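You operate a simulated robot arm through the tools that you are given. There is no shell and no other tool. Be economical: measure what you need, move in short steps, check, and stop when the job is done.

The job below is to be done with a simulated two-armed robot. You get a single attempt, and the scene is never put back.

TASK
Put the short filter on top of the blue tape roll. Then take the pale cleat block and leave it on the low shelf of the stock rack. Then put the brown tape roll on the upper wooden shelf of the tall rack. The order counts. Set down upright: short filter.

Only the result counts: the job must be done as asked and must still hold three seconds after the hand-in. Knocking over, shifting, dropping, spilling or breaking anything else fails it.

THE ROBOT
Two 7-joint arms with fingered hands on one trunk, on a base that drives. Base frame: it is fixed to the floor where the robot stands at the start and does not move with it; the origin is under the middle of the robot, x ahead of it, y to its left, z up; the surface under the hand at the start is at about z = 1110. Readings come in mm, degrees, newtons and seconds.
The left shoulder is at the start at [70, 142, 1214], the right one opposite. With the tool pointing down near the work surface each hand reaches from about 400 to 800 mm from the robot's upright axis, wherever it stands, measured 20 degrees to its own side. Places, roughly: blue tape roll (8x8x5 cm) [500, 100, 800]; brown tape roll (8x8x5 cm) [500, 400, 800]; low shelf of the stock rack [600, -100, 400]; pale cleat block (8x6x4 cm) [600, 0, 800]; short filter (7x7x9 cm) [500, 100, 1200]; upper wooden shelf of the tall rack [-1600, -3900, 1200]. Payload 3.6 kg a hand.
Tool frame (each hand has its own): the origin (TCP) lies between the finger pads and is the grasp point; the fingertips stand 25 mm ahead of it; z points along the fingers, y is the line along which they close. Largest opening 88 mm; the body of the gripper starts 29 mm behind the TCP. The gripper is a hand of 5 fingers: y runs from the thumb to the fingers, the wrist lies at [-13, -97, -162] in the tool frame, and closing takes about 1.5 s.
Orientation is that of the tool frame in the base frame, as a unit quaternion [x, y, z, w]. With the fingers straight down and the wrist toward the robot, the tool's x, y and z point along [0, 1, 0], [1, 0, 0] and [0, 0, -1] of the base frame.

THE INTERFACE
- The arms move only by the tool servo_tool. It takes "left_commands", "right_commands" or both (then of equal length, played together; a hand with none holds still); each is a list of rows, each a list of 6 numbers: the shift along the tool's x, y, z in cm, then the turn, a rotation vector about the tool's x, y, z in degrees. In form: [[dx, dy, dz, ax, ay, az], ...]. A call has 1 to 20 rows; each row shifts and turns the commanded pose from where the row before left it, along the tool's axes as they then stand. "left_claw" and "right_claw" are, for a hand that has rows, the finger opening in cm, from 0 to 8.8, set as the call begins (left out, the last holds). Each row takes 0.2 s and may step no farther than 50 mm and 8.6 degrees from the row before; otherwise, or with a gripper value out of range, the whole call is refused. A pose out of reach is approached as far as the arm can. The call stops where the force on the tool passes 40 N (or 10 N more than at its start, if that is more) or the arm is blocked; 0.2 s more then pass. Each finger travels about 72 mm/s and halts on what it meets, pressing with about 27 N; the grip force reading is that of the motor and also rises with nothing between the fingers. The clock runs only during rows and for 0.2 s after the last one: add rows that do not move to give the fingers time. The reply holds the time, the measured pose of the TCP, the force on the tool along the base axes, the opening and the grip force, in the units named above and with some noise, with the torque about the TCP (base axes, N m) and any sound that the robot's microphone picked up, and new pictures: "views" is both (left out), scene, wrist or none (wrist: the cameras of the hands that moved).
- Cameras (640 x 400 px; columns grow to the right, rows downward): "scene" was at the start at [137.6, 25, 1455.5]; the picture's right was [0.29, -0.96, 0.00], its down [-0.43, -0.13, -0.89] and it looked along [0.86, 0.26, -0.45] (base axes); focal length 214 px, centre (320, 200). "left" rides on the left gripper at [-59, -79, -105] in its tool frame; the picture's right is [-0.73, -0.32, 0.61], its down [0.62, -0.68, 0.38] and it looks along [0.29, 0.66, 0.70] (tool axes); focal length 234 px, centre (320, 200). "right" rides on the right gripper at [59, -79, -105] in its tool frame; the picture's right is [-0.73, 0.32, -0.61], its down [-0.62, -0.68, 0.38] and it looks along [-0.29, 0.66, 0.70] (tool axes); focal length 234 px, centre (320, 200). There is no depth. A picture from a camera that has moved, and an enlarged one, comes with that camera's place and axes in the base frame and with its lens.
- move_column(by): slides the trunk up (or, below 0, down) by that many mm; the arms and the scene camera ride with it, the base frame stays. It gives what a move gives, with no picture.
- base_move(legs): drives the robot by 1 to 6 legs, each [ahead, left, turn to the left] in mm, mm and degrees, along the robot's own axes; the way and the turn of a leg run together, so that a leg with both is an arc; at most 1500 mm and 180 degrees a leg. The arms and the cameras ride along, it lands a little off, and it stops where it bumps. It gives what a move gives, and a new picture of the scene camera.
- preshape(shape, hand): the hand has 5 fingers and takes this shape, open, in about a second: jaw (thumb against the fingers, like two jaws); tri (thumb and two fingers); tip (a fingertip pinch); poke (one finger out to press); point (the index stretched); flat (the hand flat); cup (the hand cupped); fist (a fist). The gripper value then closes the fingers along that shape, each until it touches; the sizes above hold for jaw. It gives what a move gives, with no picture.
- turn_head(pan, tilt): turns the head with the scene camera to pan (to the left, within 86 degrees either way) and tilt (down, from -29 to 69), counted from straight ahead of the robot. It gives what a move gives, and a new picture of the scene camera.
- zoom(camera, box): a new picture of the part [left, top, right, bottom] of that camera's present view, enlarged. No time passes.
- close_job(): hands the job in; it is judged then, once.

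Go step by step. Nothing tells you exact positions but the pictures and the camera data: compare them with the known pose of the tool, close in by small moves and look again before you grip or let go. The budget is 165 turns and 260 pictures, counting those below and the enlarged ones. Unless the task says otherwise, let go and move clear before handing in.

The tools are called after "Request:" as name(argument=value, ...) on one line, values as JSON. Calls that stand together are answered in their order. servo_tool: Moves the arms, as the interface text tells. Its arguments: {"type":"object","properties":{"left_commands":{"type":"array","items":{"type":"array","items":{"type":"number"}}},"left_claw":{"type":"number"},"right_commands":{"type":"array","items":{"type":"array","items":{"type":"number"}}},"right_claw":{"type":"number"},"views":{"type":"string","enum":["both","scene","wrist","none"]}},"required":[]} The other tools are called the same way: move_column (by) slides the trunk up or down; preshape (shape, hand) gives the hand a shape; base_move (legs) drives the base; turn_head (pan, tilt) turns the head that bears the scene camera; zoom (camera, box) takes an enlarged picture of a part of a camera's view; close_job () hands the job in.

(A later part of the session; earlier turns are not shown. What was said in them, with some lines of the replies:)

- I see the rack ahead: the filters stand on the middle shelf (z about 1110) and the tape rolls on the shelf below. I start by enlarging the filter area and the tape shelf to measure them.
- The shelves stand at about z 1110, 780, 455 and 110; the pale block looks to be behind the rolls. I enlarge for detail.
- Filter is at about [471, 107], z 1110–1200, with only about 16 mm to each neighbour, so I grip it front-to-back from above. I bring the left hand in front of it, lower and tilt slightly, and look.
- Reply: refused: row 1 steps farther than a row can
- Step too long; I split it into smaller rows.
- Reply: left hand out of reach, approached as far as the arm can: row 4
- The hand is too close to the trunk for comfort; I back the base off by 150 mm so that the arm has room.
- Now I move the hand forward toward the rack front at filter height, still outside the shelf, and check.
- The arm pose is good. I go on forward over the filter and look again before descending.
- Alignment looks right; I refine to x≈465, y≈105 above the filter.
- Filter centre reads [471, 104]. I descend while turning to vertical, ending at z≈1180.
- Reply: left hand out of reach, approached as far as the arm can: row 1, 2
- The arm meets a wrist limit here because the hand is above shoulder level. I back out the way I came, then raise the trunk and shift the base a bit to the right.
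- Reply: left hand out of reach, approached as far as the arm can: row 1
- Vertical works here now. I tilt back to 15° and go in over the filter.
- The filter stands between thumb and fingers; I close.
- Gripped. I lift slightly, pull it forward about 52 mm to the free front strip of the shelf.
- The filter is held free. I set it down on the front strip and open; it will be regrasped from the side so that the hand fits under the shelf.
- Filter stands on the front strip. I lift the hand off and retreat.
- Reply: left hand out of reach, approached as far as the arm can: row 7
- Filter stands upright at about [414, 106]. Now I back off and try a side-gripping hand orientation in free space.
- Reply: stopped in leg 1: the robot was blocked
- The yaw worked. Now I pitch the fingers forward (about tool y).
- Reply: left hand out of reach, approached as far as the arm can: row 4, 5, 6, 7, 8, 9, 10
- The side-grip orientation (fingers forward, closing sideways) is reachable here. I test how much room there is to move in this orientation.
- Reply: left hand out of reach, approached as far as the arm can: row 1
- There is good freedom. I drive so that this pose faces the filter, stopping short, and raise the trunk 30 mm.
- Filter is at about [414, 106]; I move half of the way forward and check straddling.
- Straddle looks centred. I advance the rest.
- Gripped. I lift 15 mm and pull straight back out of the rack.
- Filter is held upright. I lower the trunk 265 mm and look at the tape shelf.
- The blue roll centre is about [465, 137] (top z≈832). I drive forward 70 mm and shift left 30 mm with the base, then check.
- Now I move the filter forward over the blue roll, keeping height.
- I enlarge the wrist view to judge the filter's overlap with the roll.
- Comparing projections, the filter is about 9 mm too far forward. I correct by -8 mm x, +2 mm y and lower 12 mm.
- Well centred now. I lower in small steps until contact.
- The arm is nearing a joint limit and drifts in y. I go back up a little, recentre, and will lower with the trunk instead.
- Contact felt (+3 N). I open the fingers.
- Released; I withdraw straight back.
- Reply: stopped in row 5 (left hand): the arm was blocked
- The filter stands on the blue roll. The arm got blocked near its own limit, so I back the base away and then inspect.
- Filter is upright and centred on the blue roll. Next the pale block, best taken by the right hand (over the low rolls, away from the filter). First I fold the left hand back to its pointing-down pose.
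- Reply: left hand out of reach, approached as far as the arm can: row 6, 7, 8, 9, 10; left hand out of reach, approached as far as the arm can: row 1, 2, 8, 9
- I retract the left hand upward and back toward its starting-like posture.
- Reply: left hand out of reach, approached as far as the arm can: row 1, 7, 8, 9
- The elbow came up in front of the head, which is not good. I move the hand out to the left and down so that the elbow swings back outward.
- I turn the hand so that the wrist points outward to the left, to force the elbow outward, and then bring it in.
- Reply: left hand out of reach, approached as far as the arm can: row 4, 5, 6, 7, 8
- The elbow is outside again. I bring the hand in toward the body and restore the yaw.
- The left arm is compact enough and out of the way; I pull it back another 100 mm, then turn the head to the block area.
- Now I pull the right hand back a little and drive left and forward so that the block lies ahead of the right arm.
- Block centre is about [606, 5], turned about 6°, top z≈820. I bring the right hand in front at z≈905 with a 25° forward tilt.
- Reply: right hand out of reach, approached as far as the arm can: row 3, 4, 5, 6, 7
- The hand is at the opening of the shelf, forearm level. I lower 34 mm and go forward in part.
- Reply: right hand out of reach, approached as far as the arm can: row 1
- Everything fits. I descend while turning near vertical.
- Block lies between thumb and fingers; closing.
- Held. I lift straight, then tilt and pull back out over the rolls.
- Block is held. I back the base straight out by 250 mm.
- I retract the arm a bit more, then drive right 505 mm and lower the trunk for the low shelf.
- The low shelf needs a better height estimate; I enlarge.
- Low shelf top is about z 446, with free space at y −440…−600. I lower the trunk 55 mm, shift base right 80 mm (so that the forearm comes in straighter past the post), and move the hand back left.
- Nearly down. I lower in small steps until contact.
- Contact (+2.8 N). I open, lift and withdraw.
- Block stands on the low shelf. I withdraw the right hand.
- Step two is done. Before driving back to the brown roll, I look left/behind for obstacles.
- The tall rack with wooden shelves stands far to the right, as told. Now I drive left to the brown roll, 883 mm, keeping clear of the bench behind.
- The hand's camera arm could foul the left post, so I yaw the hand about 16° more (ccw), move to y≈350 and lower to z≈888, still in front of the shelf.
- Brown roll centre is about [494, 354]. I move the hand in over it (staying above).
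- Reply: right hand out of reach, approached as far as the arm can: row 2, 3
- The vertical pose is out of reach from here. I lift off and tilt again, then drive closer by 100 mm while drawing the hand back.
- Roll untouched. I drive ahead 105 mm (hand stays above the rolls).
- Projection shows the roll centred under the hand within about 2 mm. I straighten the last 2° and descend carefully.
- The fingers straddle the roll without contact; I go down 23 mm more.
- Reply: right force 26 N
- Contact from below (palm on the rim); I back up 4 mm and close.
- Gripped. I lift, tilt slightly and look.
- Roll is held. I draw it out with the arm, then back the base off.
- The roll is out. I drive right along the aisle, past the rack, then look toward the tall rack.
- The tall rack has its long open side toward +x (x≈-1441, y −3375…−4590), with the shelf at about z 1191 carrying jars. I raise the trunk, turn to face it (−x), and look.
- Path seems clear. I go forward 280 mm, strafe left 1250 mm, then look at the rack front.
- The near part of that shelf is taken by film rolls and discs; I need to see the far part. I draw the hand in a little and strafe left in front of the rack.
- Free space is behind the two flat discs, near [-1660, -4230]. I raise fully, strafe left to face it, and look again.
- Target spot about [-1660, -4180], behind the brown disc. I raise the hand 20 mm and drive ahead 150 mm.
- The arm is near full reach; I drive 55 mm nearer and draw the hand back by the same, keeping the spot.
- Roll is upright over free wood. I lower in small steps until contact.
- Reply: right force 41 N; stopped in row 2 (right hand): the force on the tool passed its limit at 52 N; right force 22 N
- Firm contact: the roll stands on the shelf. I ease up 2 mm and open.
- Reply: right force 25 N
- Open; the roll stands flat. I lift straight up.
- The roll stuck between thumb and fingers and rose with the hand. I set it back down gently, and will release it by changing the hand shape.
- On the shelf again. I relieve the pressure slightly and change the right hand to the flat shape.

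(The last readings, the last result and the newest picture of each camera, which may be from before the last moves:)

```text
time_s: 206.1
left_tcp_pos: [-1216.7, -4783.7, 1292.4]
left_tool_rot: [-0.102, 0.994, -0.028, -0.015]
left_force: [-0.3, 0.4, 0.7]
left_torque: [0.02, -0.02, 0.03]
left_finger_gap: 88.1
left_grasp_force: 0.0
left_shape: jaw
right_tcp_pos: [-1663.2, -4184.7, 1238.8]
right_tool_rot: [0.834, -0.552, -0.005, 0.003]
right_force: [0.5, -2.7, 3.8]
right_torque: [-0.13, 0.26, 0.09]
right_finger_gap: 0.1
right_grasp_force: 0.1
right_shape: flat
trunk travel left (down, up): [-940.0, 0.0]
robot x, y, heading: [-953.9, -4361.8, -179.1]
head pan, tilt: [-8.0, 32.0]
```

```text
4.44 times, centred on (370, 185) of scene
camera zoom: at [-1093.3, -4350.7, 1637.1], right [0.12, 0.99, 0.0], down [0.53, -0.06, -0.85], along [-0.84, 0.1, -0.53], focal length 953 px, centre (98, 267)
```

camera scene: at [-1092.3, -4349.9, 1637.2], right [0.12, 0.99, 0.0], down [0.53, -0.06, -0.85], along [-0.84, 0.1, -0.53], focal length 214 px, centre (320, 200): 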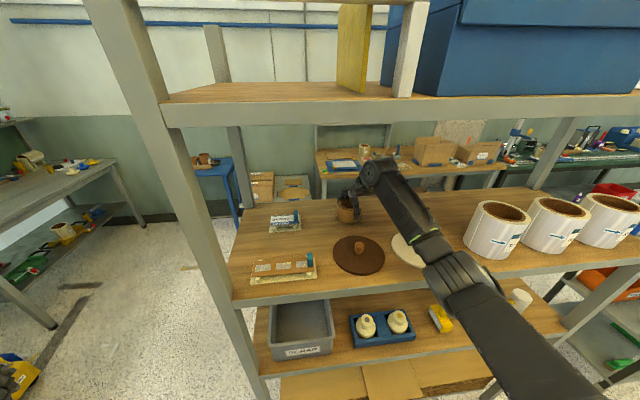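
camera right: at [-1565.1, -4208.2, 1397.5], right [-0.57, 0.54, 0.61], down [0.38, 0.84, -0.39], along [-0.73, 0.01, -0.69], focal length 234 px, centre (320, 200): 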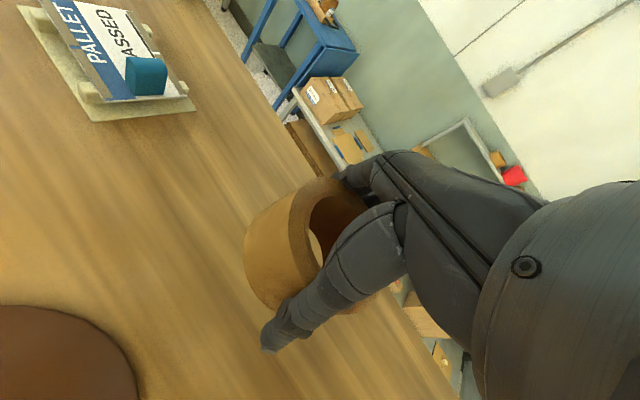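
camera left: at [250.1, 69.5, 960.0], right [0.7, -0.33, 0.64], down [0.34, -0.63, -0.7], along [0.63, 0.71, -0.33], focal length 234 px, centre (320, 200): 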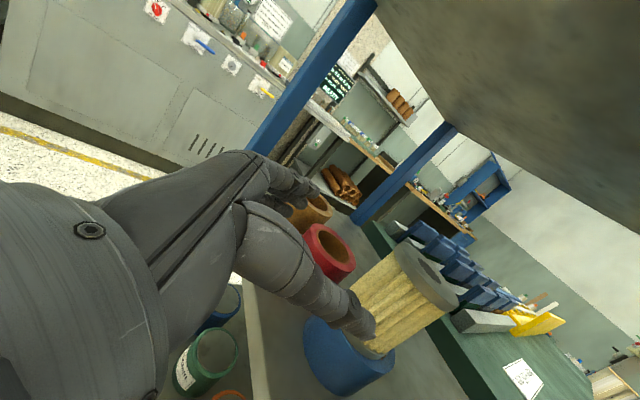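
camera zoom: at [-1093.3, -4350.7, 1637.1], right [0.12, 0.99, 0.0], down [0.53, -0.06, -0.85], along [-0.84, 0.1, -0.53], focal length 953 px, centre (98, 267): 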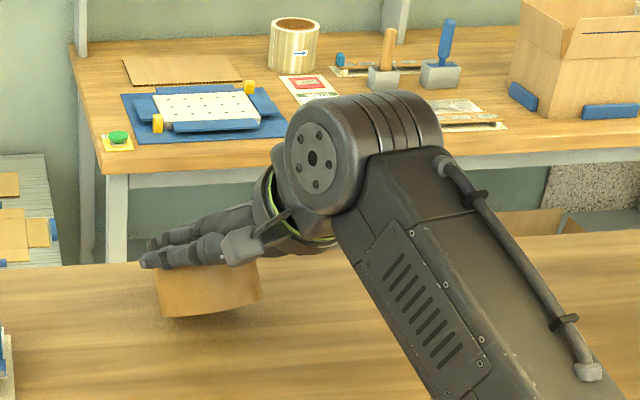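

The fingers have straightened above the roll. I lift the hand.

Request:
servo_tool(right_commands=[[0, 0, -0.5, 0, 0, 0], [0, 0, -1.0, 0, 0, 0], [0, 0, -1.5, 0, 0, 0], [0, 0, -1.5, 0, 0, 0], [0, 0, 0, 0, 0, 0]], views="wrist")

Request:
zoom(camera="scene", box=[310, 140, 430, 230])

```text
time_s: 207.3
left_tcp_pos: [-1217.7, -4784.9, 1292.4]
left_tool_rot: [-0.102, 0.994, -0.028, -0.016]
left_force: [-0.2, -0.1, 0.3]
left_torque: [0.01, -0.03, 0.0]
left_finger_gap: 87.9
left_grasp_force: 0.0
left_shape: jaw
right_tcp_pos: [-1662.5, -4185.7, 1283.6]
right_tool_rot: [0.833, -0.553, -0.005, 0.002]
right_force: [0.1, 0.7, 0.2]
right_torque: [-0.01, 0.0, 0.05]
right_finger_gap: 0.0
right_grasp_force: 0.1
right_shape: flat
trunk travel left (down, up): [-940.0, 0.0]
robot x, y, heading: [-950.1, -4359.3, -179.0]
head pan, tilt: [-8.0, 32.0]
camera right: at [-1565.8, -4208.1, 1387.5], right [-0.57, 0.54, 0.61], down [0.38, 0.84, -0.39], along [-0.73, 0.01, -0.69], focal length 234 px, centre (320, 200)
```

right: 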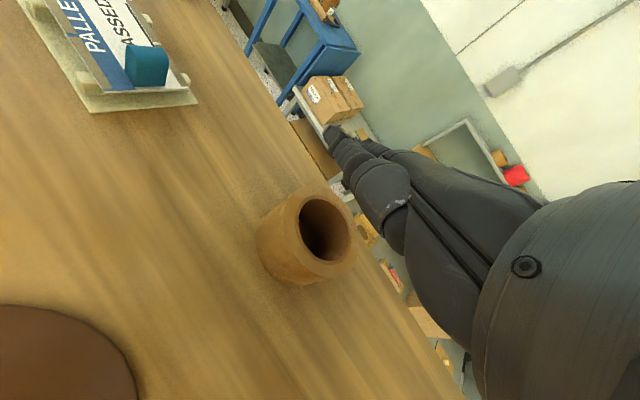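

```text
4.44 times, centred on (370, 185) of scene
camera zoom: at [-1094.1, -4350.2, 1637.0], right [0.12, 0.99, 0.0], down [0.53, -0.06, -0.85], along [-0.84, 0.1, -0.53], focal length 953 px, centre (98, 267)
```

zoom: 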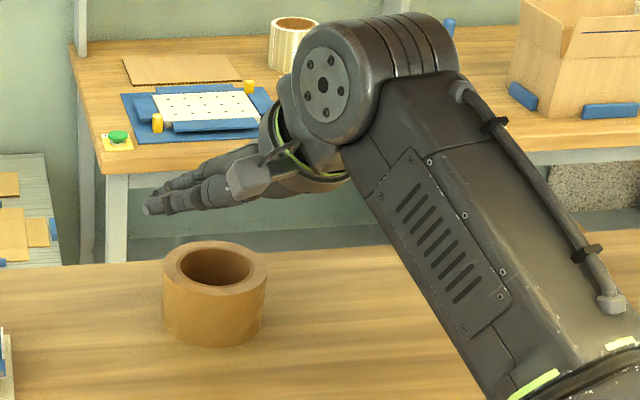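

The roll stands alone and flat on the wooden shelf. I raise a bit and back straight out.

Request:
servo_tool(right_commands=[[0, 0, -1.5, 0, 0, 0], [0, 0, -1.0, 0, 0, 0], [0, 0, 0, 0, 0, 0]], views="none")

Request:
base_move(legs=[[-195, 0, 0]])

Request:
servo_tool(right_commands=[[1.6, -4.0, 0, 0, 0, 0], [1.6, -4.0, 0, 0, 0, 0], [1.6, -4.0, 0, 0, 0, 0], [1.6, -4.0, 0, 0, 0, 0], [0, 0, 0, 0, 0, 0]], views="scene")

```text
time_s: 208.1
left_tcp_pos: [-1217.3, -4784.9, 1293.0]
left_tool_rot: [-0.102, 0.994, -0.028, -0.014]
left_force: [0.2, -0.6, -0.2]
left_torque: [0.04, -0.01, 0.02]
left_finger_gap: 87.7
left_grasp_force: 0.0
left_shape: jaw
right_tcp_pos: [-1663.3, -4184.8, 1308.3]
right_tool_rot: [0.833, -0.553, -0.004, 0.003]
right_force: [0.2, -0.6, 0.4]
right_torque: [0.0, 0.0, 0.01]
right_finger_gap: 0.3
right_grasp_force: 0.1
right_shape: flat
trunk travel left (down, up): [-940.0, 0.0]
robot x, y, heading: [-954.6, -4358.5, -179.1]
head pan, tilt: [-8.0, 32.0]
```

```text
time_s: 209.7
left_tcp_pos: [-1027.0, -4781.4, 1292.0]
left_tool_rot: [-0.101, 0.994, -0.028, -0.012]
left_force: [-1.2, -0.5, -0.5]
left_torque: [-0.01, -0.04, 0.02]
left_finger_gap: 87.8
left_grasp_force: 0.1
left_shape: jaw
right_tcp_pos: [-1471.8, -4180.2, 1305.7]
right_tool_rot: [0.834, -0.552, -0.003, 0.001]
right_force: [-0.5, 0.1, -1.2]
right_torque: [0.01, -0.01, 0.01]
right_finger_gap: 0.0
right_grasp_force: 0.1
right_shape: flat
trunk travel left (down, up): [-940.0, 0.0]
robot x, y, heading: [-757.4, -4359.4, -179.1]
head pan, tilt: [-8.0, 32.0]
camera scene: at [-904.5, -4346.8, 1636.4], right [0.12, 0.99, 0.0], down [0.53, -0.06, -0.85], along [-0.84, 0.1, -0.53], focal length 214 px, centre (320, 200)
```

scene: 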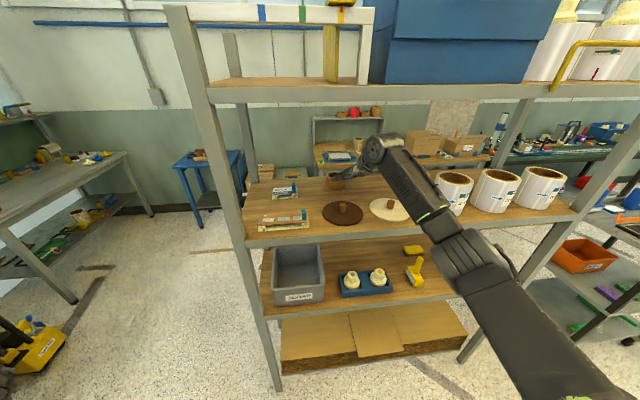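

```text
time_s: 210.9
left_tcp_pos: [-1022.1, -4780.7, 1292.0]
left_tool_rot: [-0.102, 0.994, -0.029, -0.014]
left_force: [-0.5, -0.3, 0.3]
left_torque: [0.01, 0.01, 0.0]
left_finger_gap: 88.1
left_grasp_force: 0.1
left_shape: jaw
right_tcp_pos: [-1294.1, -4177.2, 1307.6]
right_tool_rot: [0.834, -0.552, -0.004, 0.002]
right_force: [-0.8, 0.5, 0.8]
right_torque: [0.0, 0.02, -0.02]
right_finger_gap: 0.0
right_grasp_force: 0.0
right_shape: flat
trunk travel left (down, up): [-940.0, 0.0]
robot x, y, heading: [-759.1, -4352.8, -179.3]
head pan, tilt: [-8.0, 32.0]
camera scene: at [-899.5, -4346.4, 1637.0], right [0.12, 0.99, 0.0], down [0.53, -0.06, -0.85], along [-0.84, 0.1, -0.53], focal length 214 px, centre (320, 200)
```

scene: 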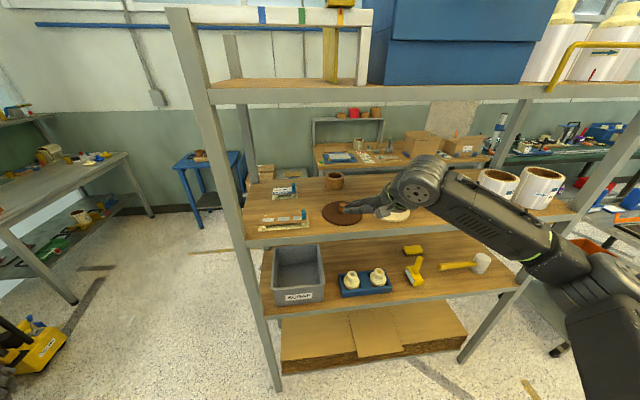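

The brown roll stands on the upper wooden shelf, and the block and filter were left in place earlier. Both hands are empty and clear of everything, so I hand the job in.

Request:
close_job()

```text
The job is handed in.
```

I did the three steps in order and handed the job in; the result has not come back.

- **Short filter:** it stands upright on top of the blue tape roll.
- **Pale cleat block:** it is on the low shelf of the stock rack, between the white box and the right-hand post.
- **Brown tape roll:** it lies flat on the upper wooden shelf of the tall rack, behind the brown disc. It stuck between the fingers on the first release, so I set it back down and freed it by opening the hand flat.

In the pictures I saw nothing else knocked over or out of place. The base did bump into something behind it once, early on, while backing away from the stock rack.
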